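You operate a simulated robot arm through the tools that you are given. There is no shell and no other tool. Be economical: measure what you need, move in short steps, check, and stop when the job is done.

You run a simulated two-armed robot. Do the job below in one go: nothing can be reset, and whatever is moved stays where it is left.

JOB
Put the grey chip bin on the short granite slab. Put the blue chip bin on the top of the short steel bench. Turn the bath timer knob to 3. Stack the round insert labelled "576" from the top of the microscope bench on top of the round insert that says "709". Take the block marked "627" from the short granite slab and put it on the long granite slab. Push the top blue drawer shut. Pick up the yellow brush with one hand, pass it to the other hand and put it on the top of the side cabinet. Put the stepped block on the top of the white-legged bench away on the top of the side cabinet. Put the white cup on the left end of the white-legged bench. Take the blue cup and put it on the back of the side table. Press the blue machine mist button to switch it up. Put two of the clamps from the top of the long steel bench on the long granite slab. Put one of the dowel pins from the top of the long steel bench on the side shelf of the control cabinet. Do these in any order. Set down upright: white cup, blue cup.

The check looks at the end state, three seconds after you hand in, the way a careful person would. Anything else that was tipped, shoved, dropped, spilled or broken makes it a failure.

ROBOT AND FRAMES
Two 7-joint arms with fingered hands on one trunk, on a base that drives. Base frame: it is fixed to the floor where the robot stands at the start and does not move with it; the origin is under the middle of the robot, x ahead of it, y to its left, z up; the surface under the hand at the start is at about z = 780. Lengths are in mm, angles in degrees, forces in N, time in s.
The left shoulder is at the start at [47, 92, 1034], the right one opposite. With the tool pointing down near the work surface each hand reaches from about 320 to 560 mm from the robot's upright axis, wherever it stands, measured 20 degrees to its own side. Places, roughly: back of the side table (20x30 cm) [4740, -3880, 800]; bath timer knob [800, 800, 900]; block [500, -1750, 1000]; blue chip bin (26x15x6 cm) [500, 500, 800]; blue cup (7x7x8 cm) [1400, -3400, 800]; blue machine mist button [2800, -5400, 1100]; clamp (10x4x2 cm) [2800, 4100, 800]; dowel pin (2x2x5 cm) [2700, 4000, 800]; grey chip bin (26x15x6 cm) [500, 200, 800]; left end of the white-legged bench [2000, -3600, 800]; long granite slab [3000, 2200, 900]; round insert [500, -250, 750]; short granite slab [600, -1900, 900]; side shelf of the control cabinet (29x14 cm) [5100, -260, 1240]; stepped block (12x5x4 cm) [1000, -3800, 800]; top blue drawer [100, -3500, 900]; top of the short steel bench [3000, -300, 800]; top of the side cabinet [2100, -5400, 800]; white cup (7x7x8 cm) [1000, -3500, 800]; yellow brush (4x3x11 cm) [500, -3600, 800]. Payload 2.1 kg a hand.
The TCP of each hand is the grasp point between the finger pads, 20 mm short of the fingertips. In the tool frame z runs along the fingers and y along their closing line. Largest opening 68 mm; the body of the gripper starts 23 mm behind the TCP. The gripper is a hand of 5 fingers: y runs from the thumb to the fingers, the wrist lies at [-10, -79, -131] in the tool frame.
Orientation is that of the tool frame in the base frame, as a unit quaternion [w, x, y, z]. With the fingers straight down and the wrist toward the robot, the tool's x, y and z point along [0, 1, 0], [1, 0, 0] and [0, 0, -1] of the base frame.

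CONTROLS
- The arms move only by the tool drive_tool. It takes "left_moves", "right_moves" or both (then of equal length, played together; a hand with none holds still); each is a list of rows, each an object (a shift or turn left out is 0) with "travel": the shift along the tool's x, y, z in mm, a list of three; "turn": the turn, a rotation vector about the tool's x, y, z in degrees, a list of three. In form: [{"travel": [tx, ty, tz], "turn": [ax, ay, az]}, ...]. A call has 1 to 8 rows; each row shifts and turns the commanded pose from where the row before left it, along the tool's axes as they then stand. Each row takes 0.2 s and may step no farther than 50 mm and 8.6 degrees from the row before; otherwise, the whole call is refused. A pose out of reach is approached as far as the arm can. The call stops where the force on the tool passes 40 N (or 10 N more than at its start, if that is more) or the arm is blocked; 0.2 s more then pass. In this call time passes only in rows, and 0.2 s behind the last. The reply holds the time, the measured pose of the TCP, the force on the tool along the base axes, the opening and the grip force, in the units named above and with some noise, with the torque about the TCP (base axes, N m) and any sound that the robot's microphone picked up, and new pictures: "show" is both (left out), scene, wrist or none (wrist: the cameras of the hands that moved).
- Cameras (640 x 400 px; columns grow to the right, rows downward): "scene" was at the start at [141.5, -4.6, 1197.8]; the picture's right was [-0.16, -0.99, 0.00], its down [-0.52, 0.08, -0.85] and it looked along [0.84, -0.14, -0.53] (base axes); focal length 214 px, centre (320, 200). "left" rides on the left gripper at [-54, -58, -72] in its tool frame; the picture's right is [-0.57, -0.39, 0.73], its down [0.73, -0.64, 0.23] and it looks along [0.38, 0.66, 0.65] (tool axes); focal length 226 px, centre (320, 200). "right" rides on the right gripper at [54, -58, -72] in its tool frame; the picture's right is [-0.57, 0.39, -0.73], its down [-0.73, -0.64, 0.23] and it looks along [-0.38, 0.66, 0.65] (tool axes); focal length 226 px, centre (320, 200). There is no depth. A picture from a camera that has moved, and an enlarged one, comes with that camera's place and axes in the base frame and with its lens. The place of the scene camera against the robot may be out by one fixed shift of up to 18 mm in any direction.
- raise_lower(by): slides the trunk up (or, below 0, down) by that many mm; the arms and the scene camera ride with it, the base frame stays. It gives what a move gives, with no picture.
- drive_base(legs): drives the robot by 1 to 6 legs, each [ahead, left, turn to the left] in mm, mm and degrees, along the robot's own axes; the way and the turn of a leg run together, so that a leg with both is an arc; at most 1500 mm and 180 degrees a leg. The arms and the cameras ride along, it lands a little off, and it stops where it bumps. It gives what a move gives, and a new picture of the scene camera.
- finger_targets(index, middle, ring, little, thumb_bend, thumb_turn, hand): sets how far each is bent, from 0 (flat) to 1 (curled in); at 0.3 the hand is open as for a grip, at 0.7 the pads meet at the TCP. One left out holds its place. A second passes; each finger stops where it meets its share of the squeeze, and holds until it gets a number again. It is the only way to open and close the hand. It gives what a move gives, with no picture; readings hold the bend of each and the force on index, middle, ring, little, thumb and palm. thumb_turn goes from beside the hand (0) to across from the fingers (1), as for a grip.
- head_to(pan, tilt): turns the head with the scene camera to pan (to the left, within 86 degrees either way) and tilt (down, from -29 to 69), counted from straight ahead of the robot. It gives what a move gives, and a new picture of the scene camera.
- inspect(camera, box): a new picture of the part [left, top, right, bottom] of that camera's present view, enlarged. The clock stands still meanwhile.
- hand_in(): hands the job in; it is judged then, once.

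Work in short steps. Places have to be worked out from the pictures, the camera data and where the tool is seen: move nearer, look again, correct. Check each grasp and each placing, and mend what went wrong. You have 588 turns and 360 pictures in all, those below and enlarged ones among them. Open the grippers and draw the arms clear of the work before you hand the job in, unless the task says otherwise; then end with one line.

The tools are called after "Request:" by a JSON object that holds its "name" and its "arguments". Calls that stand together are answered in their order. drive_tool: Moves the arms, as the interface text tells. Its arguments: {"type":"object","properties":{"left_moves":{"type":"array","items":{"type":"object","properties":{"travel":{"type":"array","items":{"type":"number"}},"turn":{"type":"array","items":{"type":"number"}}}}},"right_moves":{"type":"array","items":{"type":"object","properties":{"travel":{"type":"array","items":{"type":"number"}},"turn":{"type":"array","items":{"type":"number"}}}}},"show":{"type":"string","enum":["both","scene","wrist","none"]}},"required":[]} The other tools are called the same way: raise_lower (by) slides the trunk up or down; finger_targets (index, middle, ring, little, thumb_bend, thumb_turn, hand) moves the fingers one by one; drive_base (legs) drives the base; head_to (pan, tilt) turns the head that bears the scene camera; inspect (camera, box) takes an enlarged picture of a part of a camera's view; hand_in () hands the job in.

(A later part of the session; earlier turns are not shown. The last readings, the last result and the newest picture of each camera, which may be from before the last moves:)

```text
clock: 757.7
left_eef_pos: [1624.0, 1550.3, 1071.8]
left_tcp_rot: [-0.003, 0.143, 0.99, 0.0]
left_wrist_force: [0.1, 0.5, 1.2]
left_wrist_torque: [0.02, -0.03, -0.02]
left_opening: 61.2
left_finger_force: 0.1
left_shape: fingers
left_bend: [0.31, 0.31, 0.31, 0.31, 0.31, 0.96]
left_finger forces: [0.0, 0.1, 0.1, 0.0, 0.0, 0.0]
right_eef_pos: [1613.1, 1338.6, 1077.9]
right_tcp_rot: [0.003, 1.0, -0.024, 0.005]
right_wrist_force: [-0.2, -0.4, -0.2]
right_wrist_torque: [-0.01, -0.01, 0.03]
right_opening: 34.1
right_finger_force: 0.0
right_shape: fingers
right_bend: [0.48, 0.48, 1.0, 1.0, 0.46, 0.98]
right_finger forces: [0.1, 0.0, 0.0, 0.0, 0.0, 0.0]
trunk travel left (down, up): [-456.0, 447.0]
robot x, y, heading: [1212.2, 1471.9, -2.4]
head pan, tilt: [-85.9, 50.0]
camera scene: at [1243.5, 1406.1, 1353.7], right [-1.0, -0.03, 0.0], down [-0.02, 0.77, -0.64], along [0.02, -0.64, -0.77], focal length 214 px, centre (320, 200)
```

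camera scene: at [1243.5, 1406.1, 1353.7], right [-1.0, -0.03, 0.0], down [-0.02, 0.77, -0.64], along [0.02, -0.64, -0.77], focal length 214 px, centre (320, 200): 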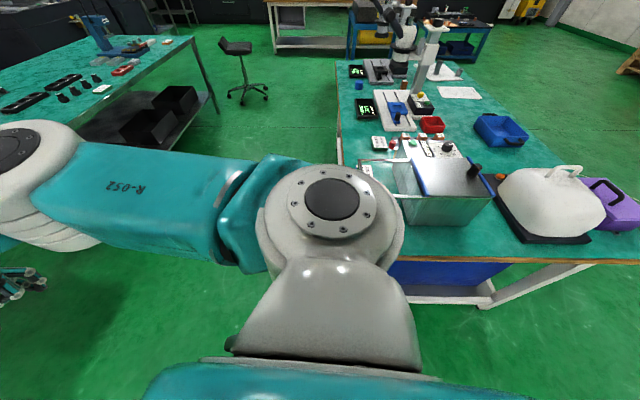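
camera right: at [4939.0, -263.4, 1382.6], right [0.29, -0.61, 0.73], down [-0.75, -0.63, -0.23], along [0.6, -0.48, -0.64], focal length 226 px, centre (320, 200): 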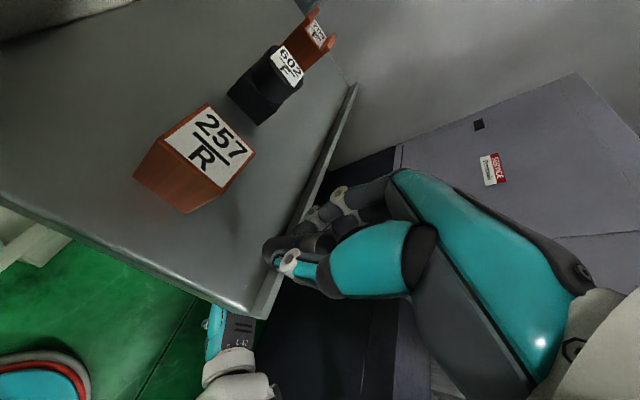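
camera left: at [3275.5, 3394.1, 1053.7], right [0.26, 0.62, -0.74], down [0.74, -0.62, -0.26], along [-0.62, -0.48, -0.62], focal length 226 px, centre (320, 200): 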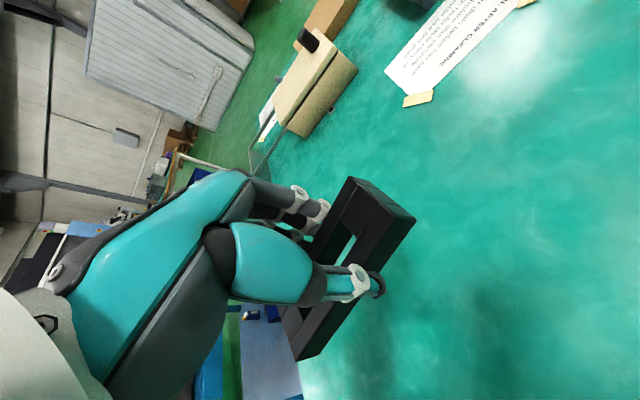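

Continue to the bench's front side, then finish orienting the hands (palm-in, 20° tilt).

Request:
{"name": "drive_base", "arguments": {"legs": [[0, 0, 2.4], [-1200, 0, 0], [-360, 0, 0], [0, -1040, 0], [0, 0, 6], [300, 0, 0]]}}

Request:
{"name": "drive_tool", "arguments": {"left_moves": [{"turn": [0, 0, -7]}, {"turn": [0, 0, -7]}, {"turn": [6.8, 0, 0]}, {"turn": [6.8, 0, 0]}, {"turn": [6.8, 0, 0]}], "right_moves": [{"travel": [0, 0, 0]}, {"travel": [0, 0, 0]}, {"turn": [6.7, 0, 0]}, {"turn": [6.7, 0, 0]}, {"turn": [6.7, 0, 0]}], "show": "none"}}

Request:
{"name": "head_to", "arguments": {"pan": 0, "tilt": 60}}

```text
clock: 773.4
left_eef_pos: [334.2, 600.8, 1071.8]
left_tcp_rot: [-0.003, 0.066, 0.998, -0.001]
left_wrist_force: [0.8, 0.0, 0.8]
left_wrist_torque: [0.02, -0.01, 0.01]
left_opening: 61.0
left_finger_force: 0.1
left_shape: fingers
left_bend: [0.31, 0.31, 0.31, 0.31, 0.31, 0.96]
left_finger forces: [0.0, 0.0, 0.0, 0.1, 0.0, 0.0]
right_eef_pos: [355.9, 388.7, 1078.5]
right_tcp_rot: [0.002, 0.999, 0.052, 0.004]
right_wrist_force: [-1.0, 0.1, 0.9]
right_wrist_torque: [0.0, -0.02, -0.02]
right_opening: 33.8
right_finger_force: 0.1
right_shape: fingers
right_bend: [0.48, 0.48, 1.0, 1.0, 0.46, 0.98]
right_finger forces: [0.0, 0.0, 0.0, 0.0, 0.0, 0.0]
trunk travel left (down, up): [-456.0, 447.0]
robot x, y, heading: [-65.0, 462.0, 6.6]
head pan, tilt: [-85.9, 50.0]
camera scene: at [-19.3, 398.8, 1353.7], right [-0.98, -0.18, 0.0], down [-0.14, 0.75, -0.64], along [0.12, -0.63, -0.77], focal length 214 px, centre (320, 200)
```

scene: 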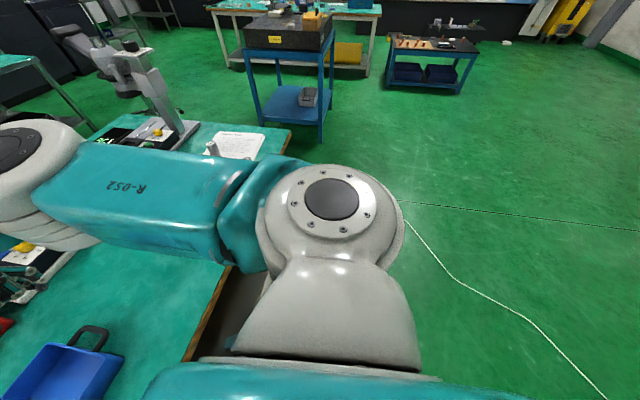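

```text
clock: 774.6
left_eef_pos: [346.3, 606.4, 1067.1]
left_tcp_rot: [0.007, -0.056, 0.982, -0.178]
left_wrist_force: [0.7, -0.2, -0.8]
left_wrist_torque: [0.0, 0.0, 0.01]
left_opening: 60.8
left_finger_force: 0.0
left_shape: fingers
left_bend: [0.31, 0.31, 0.31, 0.31, 0.31, 0.96]
left_finger forces: [0.0, 0.1, 0.0, 0.0, 0.0, 0.0]
left hand out of reach, approached as far as the arm can: row 1, 2, 5
right_eef_pos: [355.2, 388.7, 1077.2]
right_tcp_rot: [-0.172, 0.984, 0.052, -0.005]
right_wrist_force: [-0.3, -0.7, 0.1]
right_wrist_torque: [-0.01, -0.01, -0.02]
right_opening: 33.7
right_finger_force: 0.2
right_shape: fingers
right_bend: [0.48, 0.48, 1.0, 1.0, 0.46, 0.98]
right_finger forces: [0.1, 0.0, 0.0, 0.1, 0.1, 0.0]
trunk travel left (down, up): [-456.0, 447.0]
robot x, y, heading: [-63.1, 463.1, 6.7]
head pan, tilt: [-85.9, 50.0]
```

```text
clock: 776.2
left_eef_pos: [346.0, 606.5, 1066.5]
left_tcp_rot: [0.007, -0.056, 0.983, -0.176]
left_wrist_force: [-0.1, 0.5, -1.2]
left_wrist_torque: [-0.02, 0.02, -0.02]
left_opening: 60.8
left_finger_force: 0.0
left_shape: fingers
left_bend: [0.31, 0.31, 0.31, 0.31, 0.31, 0.96]
left_finger forces: [0.0, 0.0, 0.1, 0.0, 0.1, 0.0]
right_eef_pos: [355.1, 387.6, 1078.0]
right_tcp_rot: [-0.172, 0.984, 0.052, -0.005]
right_wrist_force: [-0.6, -0.2, -0.3]
right_wrist_torque: [-0.02, -0.02, 0.0]
right_opening: 33.8
right_finger_force: 0.0
right_shape: fingers
right_bend: [0.48, 0.48, 1.0, 1.0, 0.46, 0.98]
right_finger forces: [0.0, 0.1, 0.0, 0.0, 0.0, 0.0]
trunk travel left (down, up): [-456.0, 447.0]
robot x, y, heading: [-65.1, 459.9, 6.8]
head pan, tilt: [0.0, 60.0]
camera scene: at [32.6, 481.9, 1341.1], right [0.11, -0.99, 0.0], down [-0.86, -0.1, -0.5], along [0.5, 0.06, -0.87], focal length 214 px, centre (320, 200)
```

scene: 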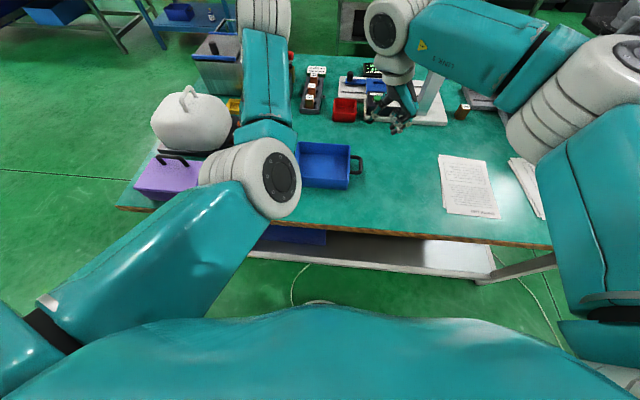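

I take both wrist views to localise the blue bin's handles.

Request:
{"name": "drive_tool", "arguments": {"left_moves": [{"travel": [0, 0, 0]}], "right_moves": [{"travel": [0, 0, 0]}], "show": "wrist"}}

```text
clock: 776.6
left_eef_pos: [345.0, 607.8, 1066.7]
left_tcp_rot: [0.007, -0.056, 0.983, -0.177]
left_wrist_force: [-0.1, -0.4, 0.7]
left_wrist_torque: [-0.01, -0.01, 0.05]
left_opening: 60.9
left_finger_force: 0.0
left_shape: fingers
left_bend: [0.31, 0.31, 0.31, 0.31, 0.31, 0.96]
left_finger forces: [0.1, 0.0, 0.1, 0.0, 0.1, 0.1]
right_eef_pos: [355.8, 388.4, 1076.9]
right_tcp_rot: [-0.172, 0.984, 0.052, -0.004]
right_wrist_force: [-0.5, -0.1, 0.7]
right_wrist_torque: [0.0, -0.01, -0.03]
right_opening: 33.8
right_finger_force: 0.0
right_shape: fingers
right_bend: [0.48, 0.48, 1.0, 1.0, 0.46, 0.98]
right_finger forces: [0.0, 0.0, 0.0, 0.0, 0.0, 0.0]
trunk travel left (down, up): [-456.0, 447.0]
robot x, y, heading: [-65.1, 458.7, 6.4]
head pan, tilt: [0.0, 60.0]
camera right: at [405.9, 424.2, 1164.9], right [-0.5, -0.67, 0.55], down [-0.8, 0.6, -0.01], along [-0.33, -0.44, -0.84], focal length 226 px, centre (320, 200)
camera left: at [403.9, 583.3, 1155.1], right [0.63, -0.55, -0.55], down [-0.65, -0.76, 0.01], along [-0.42, 0.35, -0.83], focal length 226 px, centre (320, 200)
```

right: 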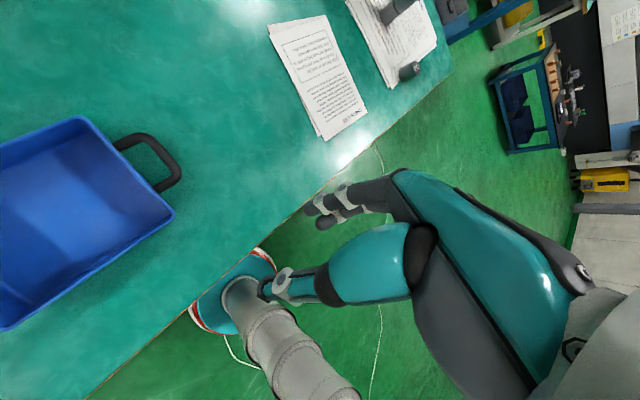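
left: 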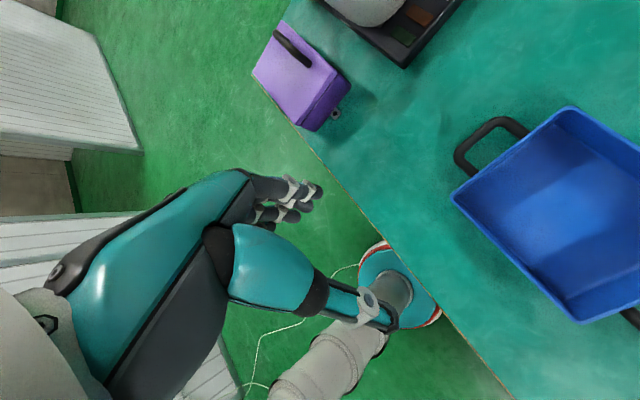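

Handles are axis-aligned: right bar (452,396), left bar (452,632). I square the base to them and preset fingers.

Request:
{"name": "drive_base", "arguments": {"legs": [[0, 0, -6.6], [92, 55, 0]]}}

Request:
{"name": "finger_targets", "arguments": {"hand": "left", "index": 0.4, "middle": 0.4, "ring": 0.4, "little": 0.4, "thumb_bend": 0.48}}

Request:
{"name": "finger_targets", "arguments": {"hand": "right", "index": 0.4, "middle": 0.4, "ring": 0.4, "little": 0.4, "thumb_bend": 0.48}}

Request:
{"name": "raise_lower", "arguments": {"by": -180}}

```text
clock: 778.3
left_eef_pos: [449.6, 614.2, 1067.7]
left_tcp_rot: [-0.005, 0.002, 0.984, -0.178]
left_wrist_force: [-0.2, -0.4, 0.2]
left_wrist_torque: [-0.01, 0.01, -0.02]
left_opening: 60.8
left_finger_force: 0.1
left_shape: fingers
left_bend: [0.31, 0.31, 0.31, 0.31, 0.31, 0.96]
left_finger forces: [0.0, 0.1, 0.0, 0.0, 0.1, 0.1]
right_eef_pos: [434.6, 395.8, 1077.7]
right_tcp_rot: [-0.171, 0.985, -0.005, 0.005]
right_wrist_force: [0.3, 0.5, 0.8]
right_wrist_torque: [-0.01, 0.03, 0.01]
right_opening: 34.1
right_finger_force: 0.0
right_shape: fingers
right_bend: [0.48, 0.48, 1.0, 1.0, 0.46, 0.98]
right_finger forces: [0.0, 0.0, 0.1, 0.1, 0.0, 0.0]
trunk travel left (down, up): [-456.0, 447.0]
robot x, y, heading: [28.4, 513.4, 0.0]
head pan, tilt: [0.0, 60.0]
camera scene: at [124.7, 526.5, 1341.0], right [0.0, -1.0, 0.0], down [-0.87, 0.0, -0.5], along [0.5, 0.0, -0.87], focal length 214 px, centre (320, 200)
```

scene: 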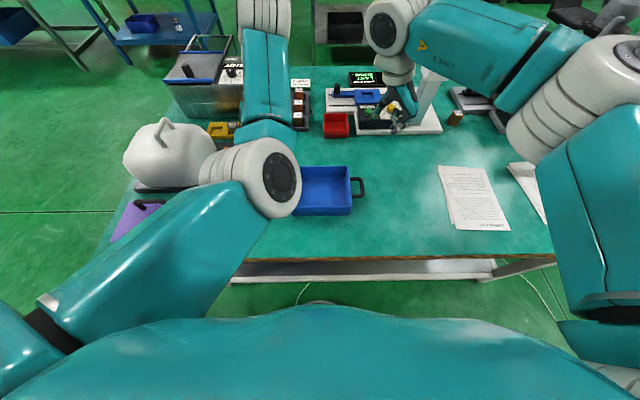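

```text
clock: 779.3
left_eef_pos: [450.2, 612.7, 1067.1]
left_tcp_rot: [-0.003, 0.001, 0.984, -0.178]
left_wrist_force: [0.2, 0.2, -0.4]
left_wrist_torque: [0.02, -0.02, -0.04]
left_opening: 39.7
left_finger_force: 0.1
left_shape: fingers
left_bend: [0.4, 0.4, 0.4, 0.4, 0.48, 0.98]
left_finger forces: [0.0, 0.0, 0.1, 0.0, 0.0, 0.0]
right_eef_pos: [434.6, 395.2, 1077.5]
right_tcp_rot: [-0.172, 0.985, -0.005, 0.005]
right_wrist_force: [0.6, 0.0, -0.1]
right_wrist_torque: [-0.04, 0.01, 0.01]
right_opening: 33.7
right_finger_force: 0.1
right_shape: fingers
right_bend: [0.48, 0.48, 1.0, 1.0, 0.46, 0.98]
right_finger forces: [0.0, 0.0, 0.1, 0.0, 0.0, 0.0]
trunk travel left (down, up): [-456.0, 447.0]
robot x, y, heading: [32.1, 514.3, -0.2]
head pan, tilt: [0.0, 60.0]
```

```text
clock: 780.3
left_eef_pos: [450.6, 613.3, 1067.8]
left_tcp_rot: [-0.003, 0.001, 0.984, -0.177]
left_wrist_force: [-0.1, -0.4, 0.0]
left_wrist_torque: [0.02, -0.01, -0.01]
left_opening: 39.6
left_finger_force: 0.1
left_shape: fingers
left_bend: [0.4, 0.4, 0.4, 0.4, 0.48, 0.98]
left_finger forces: [0.0, 0.0, 0.1, 0.0, 0.0, 0.0]
right_eef_pos: [435.5, 393.5, 1077.1]
right_tcp_rot: [-0.172, 0.985, -0.005, 0.005]
right_wrist_force: [0.3, 0.4, 0.1]
right_wrist_torque: [0.0, -0.01, 0.02]
right_opening: 39.4
right_finger_force: 0.1
right_shape: fingers
right_bend: [0.4, 0.4, 0.4, 0.4, 0.48, 0.98]
right_finger forces: [0.0, 0.0, 0.1, 0.0, 0.1, 0.1]
trunk travel left (down, up): [-456.0, 447.0]
robot x, y, heading: [27.6, 519.2, -0.3]
head pan, tilt: [0.0, 60.0]
```

```text
clock: 782.3
left_eef_pos: [455.4, 613.3, 858.3]
left_tcp_rot: [-0.039, -0.005, 0.984, -0.175]
left_wrist_force: [0.9, 1.4, 6.0]
left_wrist_torque: [0.21, 0.01, 0.02]
left_opening: 39.3
left_finger_force: 3.0
left_shape: fingers
left_bend: [0.4, 0.38, 0.4, 0.4, 0.48, 0.98]
left_finger forces: [0.6, 5.4, 0.1, 0.0, 0.0, 0.0]
right_eef_pos: [434.2, 393.7, 897.3]
right_tcp_rot: [-0.173, 0.985, -0.005, 0.005]
right_wrist_force: [-0.4, -0.4, -0.6]
right_wrist_torque: [-0.03, 0.02, 0.01]
right_opening: 39.3
right_finger_force: 0.0
right_shape: fingers
right_bend: [0.4, 0.4, 0.4, 0.4, 0.48, 0.98]
right_finger forces: [0.0, 0.0, 0.1, 0.0, 0.0, 0.0]
trunk travel left (down, up): [-276.0, 627.0]
robot x, y, heading: [24.9, 516.9, -0.3]
head pan, tilt: [0.0, 60.0]
```

The left hand went lower than expected and touches the bin; I raise it outward and align both hands above the handles.

Request:
{"name": "drive_tool", "arguments": {"left_moves": [{"travel": [0, 6, -44]}, {"travel": [0, 0, 0]}], "right_moves": [{"travel": [17, 0, 0]}, {"travel": [0, 0, 0]}], "show": "wrist"}}

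```text
clock: 782.9
left_eef_pos: [462.8, 638.2, 896.5]
left_tcp_rot: [-0.039, -0.005, 0.984, -0.176]
left_wrist_force: [0.1, 0.1, -0.4]
left_wrist_torque: [-0.01, 0.02, -0.01]
left_opening: 39.2
left_finger_force: 0.0
left_shape: fingers
left_bend: [0.4, 0.4, 0.4, 0.4, 0.48, 0.98]
left_finger forces: [0.1, 0.0, 0.1, 0.0, 0.0, 0.0]
left hand out of reach, approached as far as the arm can: row 1
right_eef_pos: [452.9, 394.1, 897.4]
right_tcp_rot: [-0.171, 0.985, -0.005, 0.005]
right_wrist_force: [0.0, 1.4, 0.0]
right_wrist_torque: [0.0, 0.0, -0.01]
right_opening: 39.4
right_finger_force: 0.0
right_shape: fingers
right_bend: [0.4, 0.4, 0.4, 0.4, 0.48, 0.98]
right_finger forces: [0.0, 0.0, 0.0, 0.0, 0.0, 0.0]
trunk travel left (down, up): [-276.0, 627.0]
robot x, y, heading: [30.1, 516.7, -0.0]
head pan, tilt: [0.0, 60.0]
camera right: at [506.4, 425.0, 985.2], right [-0.58, -0.6, 0.55], down [-0.72, 0.69, -0.01], along [-0.38, -0.4, -0.84], focal length 226 px, centre (320, 200)
camera left: at [524.9, 608.0, 979.8], right [0.52, -0.62, -0.59], down [-0.73, -0.68, 0.06], along [-0.44, 0.4, -0.8], focal length 226 px, centre (320, 200)
```

right: 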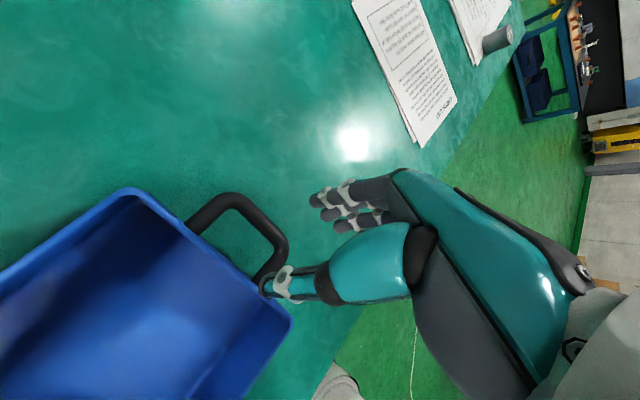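
left: 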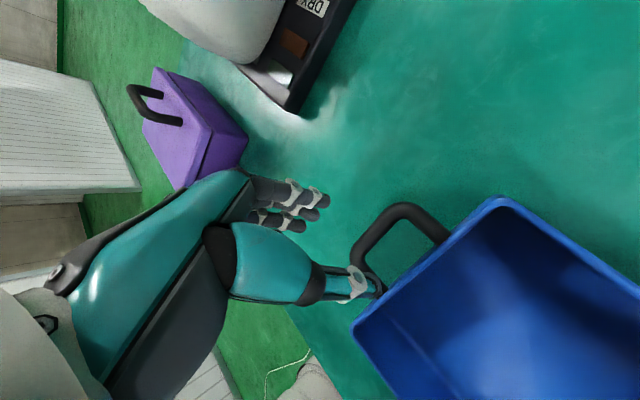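

Handles confirmed: right bar (461,394), left bar (459,636). Descend both hands straight down onto them.

Request:
{"name": "drive_tool", "arguments": {"left_moves": [{"travel": [0, 9, 18]}, {"travel": [0, 5, 15]}, {"travel": [0, 5, 14]}, {"travel": [0, 4.5, 13]}], "right_moves": [{"travel": [8, 9.5, 18]}, {"travel": [0, 5, 15]}, {"travel": [0, 5, 14]}, {"travel": [0, 5, 13]}], "show": "wrist"}}

```text
clock: 783.9
left_eef_pos: [459.0, 639.1, 830.8]
left_tcp_rot: [-0.039, -0.004, 0.984, -0.176]
left_wrist_force: [0.0, 0.3, 0.5]
left_wrist_torque: [0.01, -0.01, 0.0]
left_opening: 39.2
left_finger_force: 0.1
left_shape: fingers
left_bend: [0.4, 0.4, 0.4, 0.4, 0.48, 0.98]
left_finger forces: [0.0, 0.0, 0.0, 0.1, 0.1, 0.1]
right_eef_pos: [459.9, 391.2, 832.8]
right_tcp_rot: [-0.172, 0.985, -0.004, 0.005]
right_wrist_force: [0.4, -0.2, -0.8]
right_wrist_torque: [0.02, 0.0, 0.01]
right_opening: 39.3
right_finger_force: 0.1
right_shape: fingers
right_bend: [0.4, 0.4, 0.4, 0.4, 0.48, 0.98]
right_finger forces: [0.1, 0.0, 0.1, 0.0, 0.0, 0.1]
trunk travel left (down, up): [-276.0, 627.0]
robot x, y, heading: [29.8, 516.7, -0.2]
head pan, tilt: [0.0, 60.0]
camera right: at [514.7, 422.6, 920.0], right [-0.58, -0.6, 0.55], down [-0.73, 0.69, 0.0], along [-0.38, -0.4, -0.84], focal length 226 px, centre (320, 200)
camera left: at [520.4, 608.1, 914.2], right [0.52, -0.62, -0.59], down [-0.73, -0.68, 0.06], along [-0.44, 0.4, -0.8], focal length 226 px, centre (320, 200)
```

right: 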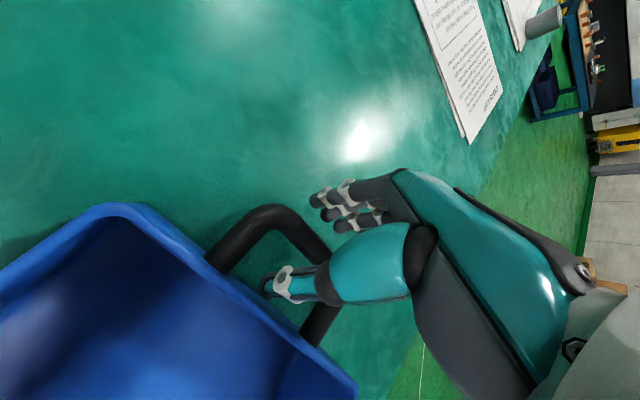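
left: 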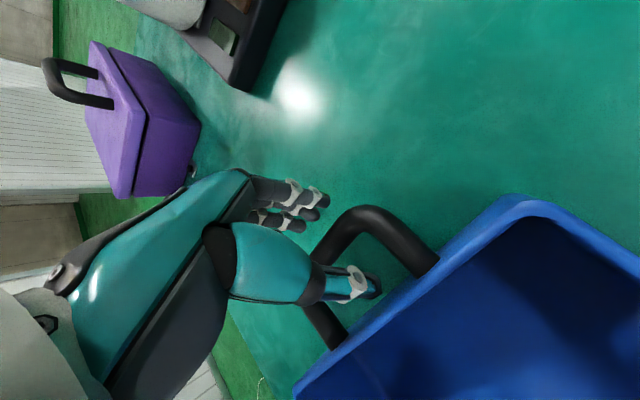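

Both thumbs are in the handle holes. Close both hands and lift.

Request:
{"name": "finger_targets", "arguments": {"hand": "left", "index": 0.72, "middle": 0.72, "ring": 0.72, "little": 0.72, "thumb_bend": 0.72}}

Request:
{"name": "finger_targets", "arguments": {"hand": "right", "index": 0.72, "middle": 0.72, "ring": 0.72, "little": 0.72, "thumb_bend": 0.72}}

Request:
{"name": "raise_lower", "arguments": {"by": 50}}

Request:
{"name": "drive_tool", "arguments": {"left_moves": [{"travel": [0, 0, 0]}], "show": "scene"}}

```text
clock: 784.9
left_eef_pos: [457.9, 639.0, 830.7]
left_tcp_rot: [-0.039, -0.004, 0.984, -0.176]
left_wrist_force: [-0.9, 0.0, 0.1]
left_wrist_torque: [-0.05, -0.06, -0.06]
left_opening: 0.0
left_finger_force: 4.6
left_shape: fingers
left_bend: [0.72, 0.71, 0.71, 0.71, 0.68, 1.0]
left_finger forces: [0.7, 0.9, 1.8, 1.8, 3.3, 0.0]
right_eef_pos: [460.1, 391.8, 832.6]
right_tcp_rot: [-0.172, 0.985, -0.006, 0.005]
right_wrist_force: [0.4, 0.6, 0.0]
right_wrist_torque: [0.02, -0.03, 0.0]
right_opening: 39.1
right_finger_force: 0.1
right_shape: fingers
right_bend: [0.4, 0.4, 0.4, 0.4, 0.48, 0.98]
right_finger forces: [0.1, 0.1, 0.1, 0.0, 0.1, 0.0]
trunk travel left (down, up): [-276.0, 627.0]
robot x, y, heading: [29.2, 516.4, -0.3]
head pan, tilt: [0.0, 60.0]
```

```text
clock: 785.9
left_eef_pos: [459.6, 639.2, 830.9]
left_tcp_rot: [-0.039, -0.004, 0.984, -0.177]
left_wrist_force: [0.0, 0.1, -1.7]
left_wrist_torque: [0.0, -0.01, -0.07]
left_opening: 0.1
left_finger_force: 4.0
left_shape: fingers
left_bend: [0.72, 0.71, 0.71, 0.71, 0.68, 1.0]
left_finger forces: [0.9, 1.0, 1.6, 1.8, 2.9, 0.0]
right_eef_pos: [460.0, 393.7, 831.5]
right_tcp_rot: [-0.172, 0.985, -0.005, 0.005]
right_wrist_force: [0.0, 0.6, 0.1]
right_wrist_torque: [0.0, -0.04, 0.06]
right_opening: 0.8
right_finger_force: 5.0
right_shape: fingers
right_bend: [0.71, 0.71, 0.71, 0.72, 0.66, 1.0]
right_finger forces: [1.8, 1.7, 2.1, 0.3, 4.3, 0.0]
trunk travel left (down, up): [-276.0, 627.0]
robot x, y, heading: [27.4, 516.0, -0.3]
head pan, tilt: [0.0, 60.0]
```

```text
clock: 786.8
left_eef_pos: [459.7, 637.8, 880.2]
left_tcp_rot: [-0.039, -0.005, 0.983, -0.177]
left_wrist_force: [-0.5, 0.8, -0.9]
left_wrist_torque: [0.01, -0.02, -0.1]
left_opening: 0.0
left_finger_force: 4.1
left_shape: fingers
left_bend: [0.72, 0.71, 0.71, 0.72, 0.68, 0.99]
left_finger forces: [1.2, 0.8, 1.3, 2.2, 2.9, 0.0]
right_eef_pos: [460.5, 390.7, 882.7]
right_tcp_rot: [-0.172, 0.985, -0.004, 0.004]
right_wrist_force: [0.4, -1.2, -0.5]
right_wrist_torque: [-0.01, -0.01, -0.02]
right_opening: 1.2
right_finger_force: 4.6
right_shape: fingers
right_bend: [0.71, 0.71, 0.71, 0.72, 0.65, 0.99]
right_finger forces: [1.9, 1.6, 2.0, 0.5, 3.7, 0.0]
trunk travel left (down, up): [-326.0, 577.0]
robot x, y, heading: [26.6, 516.5, -0.4]
head pan, tilt: [0.0, 60.0]
```

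```text
clock: 787.2
left_eef_pos: [460.3, 638.3, 880.5]
left_tcp_rot: [-0.04, -0.004, 0.983, -0.177]
left_wrist_force: [0.6, 1.4, -0.6]
left_wrist_torque: [-0.04, 0.0, -0.06]
left_opening: 0.2
left_finger_force: 4.7
left_shape: fingers
left_bend: [0.72, 0.71, 0.71, 0.72, 0.68, 0.99]
left_finger forces: [1.1, 0.8, 1.3, 2.1, 3.1, 0.1]
right_eef_pos: [460.8, 391.4, 881.5]
right_tcp_rot: [-0.172, 0.985, -0.006, 0.005]
right_wrist_force: [-0.1, -0.4, -1.3]
right_wrist_torque: [0.01, 0.0, 0.07]
right_opening: 1.5
right_finger_force: 4.4
right_shape: fingers
right_bend: [0.71, 0.71, 0.71, 0.72, 0.65, 0.99]
right_finger forces: [2.0, 1.7, 2.0, 0.5, 3.8, 0.0]
trunk travel left (down, up): [-326.0, 577.0]
robot x, y, heading: [28.7, 516.9, 0.1]
head pan, tilt: [0.0, 60.0]
camera scene: at [139.7, 526.1, 1210.2], right [0.0, -1.0, 0.0], down [-0.87, 0.0, -0.5], along [0.5, 0.0, -0.87], focal length 214 px, centre (320, 200)
```

scene: 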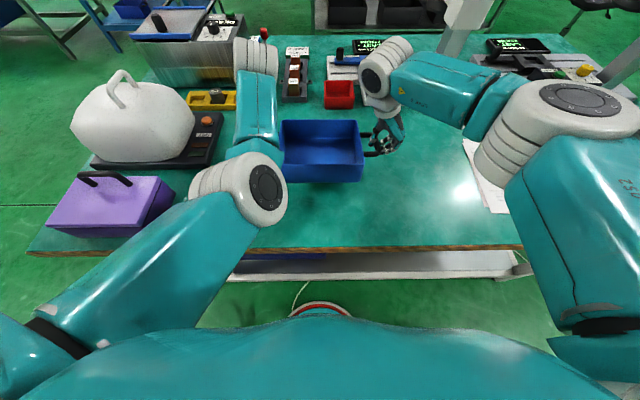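

Blue bin lifted level. Raise the trunk and drive around the bench's right end to the short steel bench.

Request:
{"name": "raise_lower", "arguments": {"by": 200}}

Request:
{"name": "drive_base", "arguments": {"legs": [[-400, 0, 0], [0, -1500, 0], [1500, 0, 0], [720, 0, 0]]}}

```text
clock: 789.4
left_eef_pos: [460.5, 638.5, 1079.4]
left_tcp_rot: [-0.039, -0.005, 0.983, -0.177]
left_wrist_force: [-0.3, 1.2, -0.6]
left_wrist_torque: [-0.03, 0.04, -0.05]
left_opening: 0.1
left_finger_force: 3.8
left_shape: fingers
left_bend: [0.72, 0.71, 0.71, 0.72, 0.68, 0.99]
left_finger forces: [1.0, 0.8, 1.2, 2.0, 3.1, 0.0]
right_eef_pos: [459.6, 392.5, 1082.8]
right_tcp_rot: [-0.172, 0.985, -0.004, 0.004]
right_wrist_force: [0.4, -0.6, -2.3]
right_wrist_torque: [0.0, 0.02, 0.07]
right_opening: 1.3
right_finger_force: 4.9
right_shape: fingers
right_bend: [0.71, 0.71, 0.71, 0.72, 0.65, 0.99]
right_finger forces: [1.9, 1.5, 1.8, 0.5, 4.0, 0.1]
trunk travel left (down, up): [-526.0, 377.0]
robot x, y, heading: [29.0, 522.5, -0.3]
head pan, tilt: [0.0, 60.0]
```

```text
clock: 809.6
left_eef_pos: [2283.5, -957.0, 1079.9]
left_tcp_rot: [-0.044, 0.02, 0.983, -0.175]
left_wrist_force: [0.3, 0.4, -1.1]
left_wrist_torque: [-0.01, 0.0, -0.06]
left_opening: 0.0
left_finger_force: 3.1
left_shape: fingers
left_bend: [0.72, 0.72, 0.71, 0.72, 0.68, 0.99]
left_finger forces: [1.0, 0.6, 1.1, 1.7, 3.0, 0.0]
right_eef_pos: [2270.4, -1202.8, 1082.9]
right_tcp_rot: [-0.171, 0.985, -0.032, 0.01]
right_wrist_force: [0.1, 0.0, -1.3]
right_wrist_torque: [0.01, -0.03, 0.07]
right_opening: 1.1
right_finger_force: 4.3
right_shape: fingers
right_bend: [0.71, 0.71, 0.71, 0.72, 0.65, 0.99]
right_finger forces: [1.8, 1.4, 1.7, 0.5, 4.1, 0.0]
trunk travel left (down, up): [-526.0, 377.0]
robot x, y, heading: [1847.9, -1051.7, -3.1]
head pan, tilt: [0.0, 60.0]
camera scene: at [1936.7, -1049.7, 1411.3], right [-0.06, -1.0, 0.0], down [-0.86, 0.05, -0.5], along [0.5, -0.03, -0.87], focal length 214 px, centre (320, 200)
```

scene: 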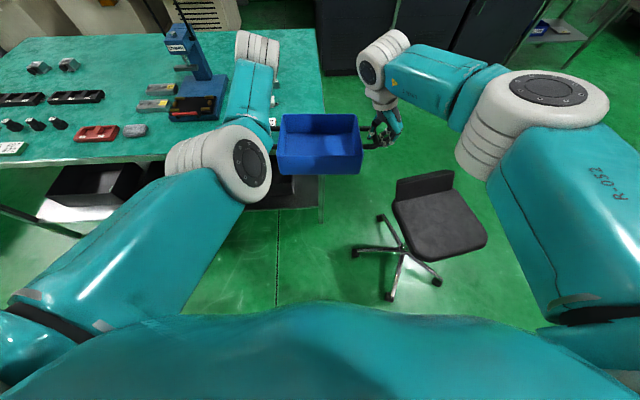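

I'm at the bench's south-west corner; the right end of its top looks free around (2620,−880). I align there and check with the wrist cameras.

Request:
{"name": "drive_base", "arguments": {"legs": [[0, 170, 3.1], [320, 0, 0]]}}

Request:
{"name": "drive_tool", "arguments": {"left_moves": [{"travel": [0, 0, 0]}], "show": "wrist"}}

```text
clock: 812.8
left_eef_pos: [2604.8, -768.0, 1079.3]
left_tcp_rot: [-0.04, -0.003, 0.983, -0.177]
left_wrist_force: [-1.0, 0.3, -1.4]
left_wrist_torque: [-0.02, 0.01, -0.05]
left_opening: 0.1
left_finger_force: 4.1
left_shape: fingers
left_bend: [0.72, 0.72, 0.71, 0.72, 0.68, 0.99]
left_finger forces: [1.0, 0.6, 1.1, 1.7, 2.9, 0.0]
right_eef_pos: [2604.8, -1014.6, 1082.6]
right_tcp_rot: [-0.172, 0.985, -0.007, 0.005]
right_wrist_force: [-0.3, -0.3, -2.0]
right_wrist_torque: [-0.01, -0.03, 0.07]
right_opening: 1.3
right_finger_force: 4.9
right_shape: fingers
right_bend: [0.71, 0.71, 0.71, 0.72, 0.65, 0.99]
right_finger forces: [1.6, 1.4, 1.7, 0.5, 4.1, 0.0]
trunk travel left (down, up): [-526.0, 377.0]
robot x, y, heading: [2170.5, -886.3, -0.4]
head pan, tilt: [0.0, 60.0]
camera scene: at [2263.2, -878.4, 1411.3], right [-0.01, -1.0, 0.0], down [-0.87, 0.01, -0.5], along [0.5, 0.0, -0.87], focal length 214 px, centre (320, 200)
```

scene: 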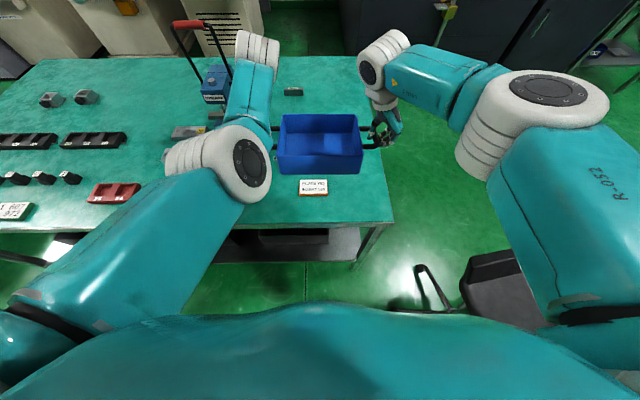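

```text
clock: 813.2
left_eef_pos: [2604.6, -767.6, 1080.7]
left_tcp_rot: [-0.039, -0.003, 0.984, -0.177]
left_wrist_force: [-0.1, 0.5, -0.8]
left_wrist_torque: [-0.02, -0.01, -0.05]
left_opening: 0.0
left_finger_force: 3.4
left_shape: fingers
left_bend: [0.72, 0.72, 0.71, 0.72, 0.68, 0.99]
left_finger forces: [1.0, 0.6, 1.2, 1.8, 3.0, 0.1]
right_eef_pos: [2603.7, -1013.9, 1082.5]
right_tcp_rot: [-0.173, 0.985, -0.006, 0.005]
right_wrist_force: [0.4, 0.6, -1.0]
right_wrist_torque: [0.04, 0.02, 0.06]
right_opening: 1.2
right_finger_force: 4.3
right_shape: fingers
right_bend: [0.71, 0.71, 0.71, 0.72, 0.65, 0.99]
right_finger forces: [1.8, 1.4, 1.7, 0.4, 4.0, 0.0]
trunk travel left (down, up): [-526.0, 377.0]
robot x, y, heading: [2173.3, -890.4, -0.5]
head pan, tilt: [0.0, 60.0]
camera left: at [2666.1, -798.4, 1164.5], right [0.52, -0.62, -0.59], down [-0.74, -0.67, 0.06], along [-0.44, 0.4, -0.8], focal length 226 px, centre (320, 200)
```

left: 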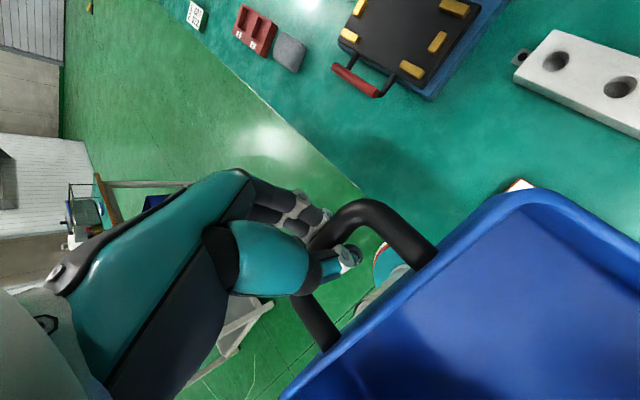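

A small sign is right under the bin, and a holed white block beyond. I raise the trunk to look under the bin for free space.

Request:
{"name": "raise_lower", "arguments": {"by": 250}}

Request:
{"name": "head_to", "arguments": {"pan": 0, "tilt": 69}}

```text
clock: 815.8
left_eef_pos: [2603.5, -768.3, 1331.0]
left_tcp_rot: [-0.04, -0.003, 0.983, -0.177]
left_wrist_force: [1.4, -0.3, 0.1]
left_wrist_torque: [0.0, 0.0, -0.05]
left_opening: 0.0
left_finger_force: 4.1
left_shape: fingers
left_bend: [0.72, 0.72, 0.71, 0.72, 0.68, 0.99]
left_finger forces: [0.9, 0.6, 1.1, 1.7, 3.2, 0.0]
right_eef_pos: [2603.2, -1015.1, 1332.2]
right_tcp_rot: [-0.172, 0.985, -0.007, 0.005]
right_wrist_force: [-0.3, -0.5, -0.8]
right_wrist_torque: [0.0, -0.02, 0.03]
right_opening: 1.4
right_finger_force: 4.8
right_shape: fingers
right_bend: [0.71, 0.71, 0.71, 0.72, 0.65, 0.99]
right_finger forces: [1.7, 1.4, 1.7, 0.5, 4.3, 0.0]
trunk travel left (down, up): [-776.0, 127.0]
robot x, y, heading: [2170.4, -885.3, -0.4]
head pan, tilt: [0.0, 60.0]
```

```text
clock: 816.5
left_eef_pos: [2603.7, -768.0, 1330.3]
left_tcp_rot: [-0.039, -0.003, 0.984, -0.176]
left_wrist_force: [-0.4, 0.1, -1.5]
left_wrist_torque: [-0.01, -0.01, -0.06]
left_opening: 0.1
left_finger_force: 3.9
left_shape: fingers
left_bend: [0.72, 0.72, 0.71, 0.72, 0.68, 0.99]
left_finger forces: [1.0, 0.6, 1.1, 1.8, 3.1, 0.1]
right_eef_pos: [2604.4, -1014.2, 1332.5]
right_tcp_rot: [-0.171, 0.985, -0.007, 0.005]
right_wrist_force: [1.1, 0.1, -0.6]
right_wrist_torque: [0.0, -0.01, 0.05]
right_opening: 1.4
right_finger_force: 4.3
right_shape: fingers
right_bend: [0.71, 0.71, 0.71, 0.72, 0.65, 0.99]
right_finger forces: [1.7, 1.4, 1.7, 0.5, 4.2, 0.1]
trunk travel left (down, up): [-776.0, 127.0]
robot x, y, heading: [2174.0, -888.3, -0.5]
head pan, tilt: [0.0, 68.8]
camera scene: at [2244.3, -878.2, 1652.2], right [-0.01, -1.0, 0.0], down [-0.93, 0.01, -0.36], along [0.36, 0.0, -0.93], focal length 214 px, centre (320, 200)
```

scene: 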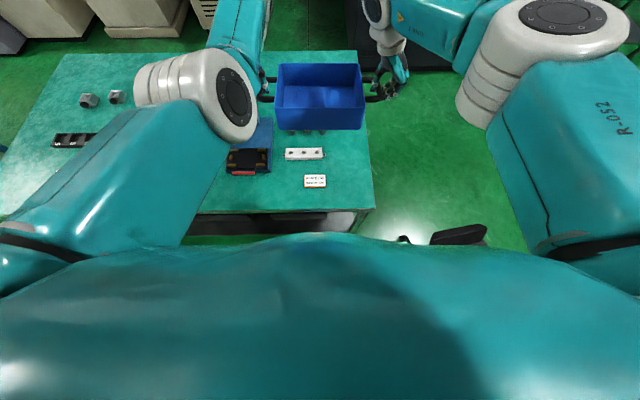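

There is a free strip (y −924…−1100) at the bench's right end, wide enough for the bin turned 90°. I drive around the chair to the south side and face +y.

Request:
{"name": "drive_base", "arguments": {"legs": [[-480, 0, 0.5], [0, -1365, 0], [1140, 0, 0], [0, 0, 90], [700, 0, 0]]}}

Request:
{"name": "head_to", "arguments": {"pan": 0, "tilt": 60}}

```text
clock: 838.6
left_eef_pos: [2731.8, -1167.9, 1331.0]
left_tcp_rot: [0.096, -0.694, 0.697, -0.153]
left_wrist_force: [1.1, 0.0, -1.1]
left_wrist_torque: [0.0, 0.02, -0.02]
left_opening: 0.0
left_finger_force: 3.4
left_shape: fingers
left_bend: [0.72, 0.72, 0.71, 0.72, 0.68, 0.99]
left_finger forces: [0.9, 0.5, 0.8, 1.2, 2.8, 0.0]
right_eef_pos: [2978.1, -1171.2, 1332.8]
right_tcp_rot: [-0.125, 0.705, 0.688, -0.118]
right_wrist_force: [-1.1, 0.3, 0.1]
right_wrist_torque: [0.0, -0.02, 0.04]
right_opening: 1.3
right_finger_force: 4.0
right_shape: fingers
right_bend: [0.71, 0.71, 0.71, 0.72, 0.65, 0.99]
right_finger forces: [1.5, 1.1, 1.4, 0.3, 4.3, 0.1]
trunk travel left (down, up): [-776.0, 127.0]
robot x, y, heading: [2843.8, -1603.2, 89.0]
head pan, tilt: [0.0, 68.8]
camera scene: at [2852.7, -1525.4, 1652.1], right [1.0, -0.02, 0.0], down [-0.02, -0.93, -0.36], along [0.01, 0.36, -0.93], focal length 214 px, centre (320, 200)
```

scene: 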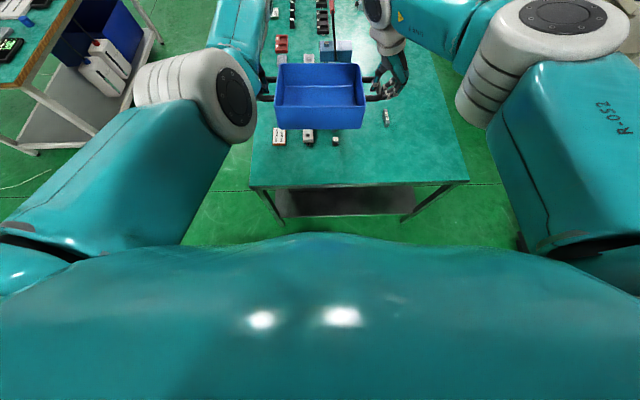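

```text
clock: 839.3
left_eef_pos: [2732.6, -1169.2, 1329.8]
left_tcp_rot: [0.096, -0.694, 0.697, -0.153]
left_wrist_force: [0.6, -0.1, -1.3]
left_wrist_torque: [0.03, 0.01, 0.0]
left_opening: 0.0
left_finger_force: 3.1
left_shape: fingers
left_bend: [0.72, 0.72, 0.71, 0.72, 0.68, 0.99]
left_finger forces: [0.8, 0.4, 0.8, 1.1, 2.9, 0.0]
right_eef_pos: [2977.9, -1171.8, 1332.5]
right_tcp_rot: [-0.126, 0.705, 0.688, -0.117]
right_wrist_force: [0.4, 1.1, -1.5]
right_wrist_torque: [0.01, -0.02, 0.05]
right_opening: 0.9
right_finger_force: 4.6
right_shape: fingers
right_bend: [0.71, 0.71, 0.71, 0.72, 0.65, 0.99]
right_finger forces: [1.6, 1.3, 1.4, 0.2, 4.2, 0.0]
trunk travel left (down, up): [-776.0, 127.0]
robot x, y, heading: [2848.1, -1604.7, 88.8]
head pan, tilt: [0.0, 60.0]
camera scene: at [2852.9, -1515.3, 1661.5], right [1.0, -0.02, 0.0], down [-0.02, -0.87, -0.5], along [0.01, 0.5, -0.87], focal length 214 px, centre (320, 200)
```

scene: 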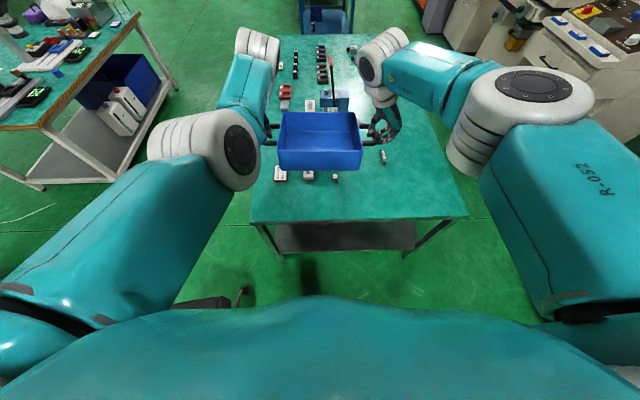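

Clear view: the strip y −1123…−935 is free, especially at x≈3040. I shift there and lower the trunk.

Request:
{"name": "drive_base", "arguments": {"legs": [[142, -190, 1.2]]}}

Request:
{"name": "raise_lower", "arguments": {"by": -420}}

Request:
{"name": "drive_tool", "arguments": {"left_moves": [{"travel": [0, 0, 0]}], "show": "scene"}}

```text
clock: 841.0
left_eef_pos: [2912.2, -1030.0, 1330.5]
left_tcp_rot: [-0.098, 0.703, -0.688, 0.152]
left_wrist_force: [1.2, 0.0, -0.6]
left_wrist_torque: [-0.01, -0.03, -0.05]
left_opening: 0.0
left_finger_force: 2.8
left_shape: fingers
left_bend: [0.72, 0.72, 0.71, 0.72, 0.68, 0.99]
left_finger forces: [0.9, 0.5, 0.8, 1.2, 3.0, 0.1]
right_eef_pos: [3158.4, -1027.8, 1332.3]
right_tcp_rot: [-0.124, 0.697, 0.696, -0.119]
right_wrist_force: [-0.8, -1.3, -1.9]
right_wrist_torque: [0.03, 0.04, 0.07]
right_opening: 0.8
right_finger_force: 4.5
right_shape: fingers
right_bend: [0.71, 0.71, 0.71, 0.72, 0.65, 0.99]
right_finger forces: [1.7, 1.2, 1.4, 0.4, 4.2, 0.1]
trunk travel left (down, up): [-776.0, 127.0]
robot x, y, heading: [3039.4, -1462.3, 90.4]
head pan, tilt: [0.0, 60.0]
camera scene: at [3042.0, -1373.1, 1661.5], right [1.0, 0.01, 0.0], down [0.01, -0.87, -0.5], along [0.0, 0.5, -0.87], focal length 214 px, centre (320, 200)
```

scene: 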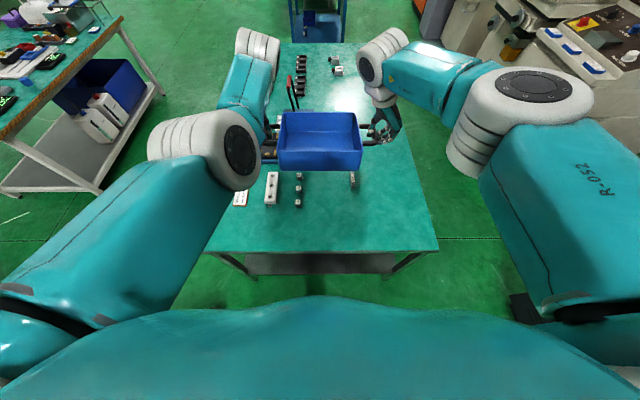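

```text
refused: -420 is not a number from -400 to 400
```

```text
clock: 841.4
left_eef_pos: [2911.6, -1031.4, 1330.7]
left_tcp_rot: [-0.099, 0.703, -0.687, 0.152]
left_wrist_force: [-0.1, 0.2, -1.1]
left_wrist_torque: [-0.01, 0.01, -0.01]
left_opening: 0.2
left_finger_force: 2.6
left_shape: fingers
left_bend: [0.72, 0.72, 0.71, 0.72, 0.68, 0.99]
left_finger forces: [0.9, 0.4, 0.8, 1.1, 3.0, 0.1]
right_eef_pos: [3156.2, -1026.3, 1332.3]
right_tcp_rot: [-0.124, 0.698, 0.695, -0.118]
right_wrist_force: [0.2, 0.7, -1.3]
right_wrist_torque: [0.03, -0.03, 0.03]
right_opening: 0.9
right_finger_force: 4.4
right_shape: fingers
right_bend: [0.71, 0.71, 0.71, 0.72, 0.65, 0.99]
right_finger forces: [1.5, 1.3, 1.3, 0.3, 4.2, 0.0]
trunk travel left (down, up): [-776.0, 127.0]
robot x, y, heading: [3038.7, -1461.2, 90.4]
head pan, tilt: [0.0, 60.0]
camera scene: at [3041.2, -1373.7, 1661.5], right [1.0, 0.01, 0.0], down [0.01, -0.87, -0.5], along [0.0, 0.5, -0.87], focal length 214 px, centre (320, 200)
```

scene: 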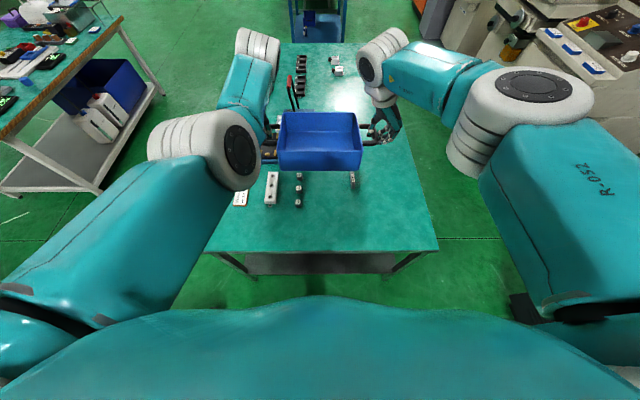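

Layout is fine. Lower in stages.

Request:
{"name": "raise_lower", "arguments": {"by": -400}}

Request:
{"name": "raise_lower", "arguments": {"by": -55}}

Request:
{"name": "drive_tool", "arguments": {"left_moves": [{"travel": [0, 0, 0]}], "show": "scene"}}

```text
clock: 845.3
left_eef_pos: [2911.7, -1029.7, 930.8]
left_tcp_rot: [-0.098, 0.702, -0.689, 0.152]
left_wrist_force: [0.6, -0.1, -1.1]
left_wrist_torque: [-0.03, 0.01, -0.05]
left_opening: 0.0
left_finger_force: 3.7
left_shape: fingers
left_bend: [0.72, 0.72, 0.71, 0.72, 0.68, 0.99]
left_finger forces: [0.8, 0.4, 0.7, 1.3, 3.1, 0.0]
right_eef_pos: [3156.8, -1028.5, 931.4]
right_tcp_rot: [-0.125, 0.696, 0.697, -0.119]
right_wrist_force: [-1.2, -0.3, -1.1]
right_wrist_torque: [-0.01, 0.02, 0.05]
right_opening: 0.9
right_finger_force: 4.6
right_shape: fingers
right_bend: [0.71, 0.71, 0.71, 0.72, 0.65, 0.99]
right_finger forces: [1.6, 1.2, 1.3, 0.2, 4.3, 0.1]
trunk travel left (down, up): [-376.0, 527.0]
robot x, y, heading: [3036.3, -1462.7, 90.3]
head pan, tilt: [0.0, 60.0]
```

```text
clock: 846.2
left_eef_pos: [2910.7, -1030.6, 875.0]
left_tcp_rot: [-0.099, 0.702, -0.688, 0.153]
left_wrist_force: [1.3, -0.4, -1.6]
left_wrist_torque: [0.01, -0.02, -0.06]
left_opening: 0.1
left_finger_force: 3.4
left_shape: fingers
left_bend: [0.72, 0.72, 0.71, 0.72, 0.68, 0.99]
left_finger forces: [0.8, 0.2, 0.6, 1.2, 3.1, 0.1]
right_eef_pos: [3156.1, -1027.8, 877.8]
right_tcp_rot: [-0.125, 0.696, 0.697, -0.118]
right_wrist_force: [-0.9, 0.4, -0.7]
right_wrist_torque: [-0.01, -0.01, 0.06]
right_opening: 1.1
right_finger_force: 4.0
right_shape: fingers
right_bend: [0.71, 0.71, 0.71, 0.72, 0.65, 0.99]
right_finger forces: [1.5, 1.1, 1.2, 0.2, 4.3, 0.1]
trunk travel left (down, up): [-321.0, 582.0]
robot x, y, heading: [3031.7, -1464.7, 90.4]
head pan, tilt: [0.0, 60.0]
```

```text
clock: 846.6
left_eef_pos: [2911.0, -1030.3, 876.0]
left_tcp_rot: [-0.098, 0.702, -0.688, 0.153]
left_wrist_force: [0.9, 0.4, -1.7]
left_wrist_torque: [0.01, 0.03, 0.0]
left_opening: 0.0
left_finger_force: 3.0
left_shape: fingers
left_bend: [0.72, 0.72, 0.71, 0.72, 0.68, 0.99]
left_finger forces: [1.0, 0.3, 0.6, 1.2, 3.1, 0.1]
right_eef_pos: [3156.5, -1027.9, 877.9]
right_tcp_rot: [-0.124, 0.697, 0.696, -0.118]
right_wrist_force: [-1.2, -0.2, -2.6]
right_wrist_torque: [-0.01, -0.03, 0.01]
right_opening: 0.7
right_finger_force: 4.0
right_shape: fingers
right_bend: [0.71, 0.71, 0.71, 0.72, 0.65, 0.99]
right_finger forces: [1.6, 1.1, 1.2, 0.2, 4.2, 0.0]
trunk travel left (down, up): [-321.0, 582.0]
robot x, y, heading: [3037.3, -1460.1, 90.5]
head pan, tilt: [0.0, 60.0]
camera scene: at [3040.9, -1344.5, 1205.2], right [1.0, 0.01, 0.0], down [0.01, -0.87, -0.5], along [0.0, 0.5, -0.87], focal length 214 px, centre (320, 200)
```

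scene: 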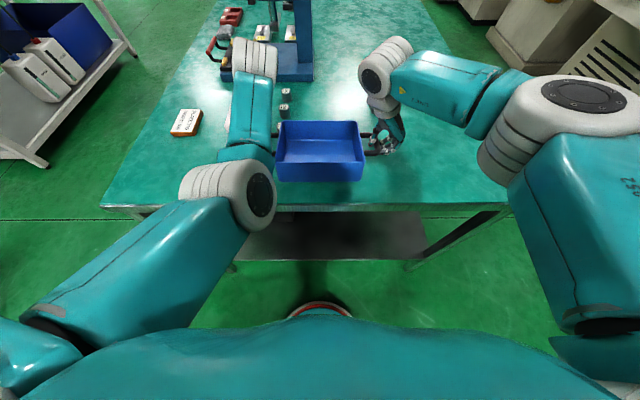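

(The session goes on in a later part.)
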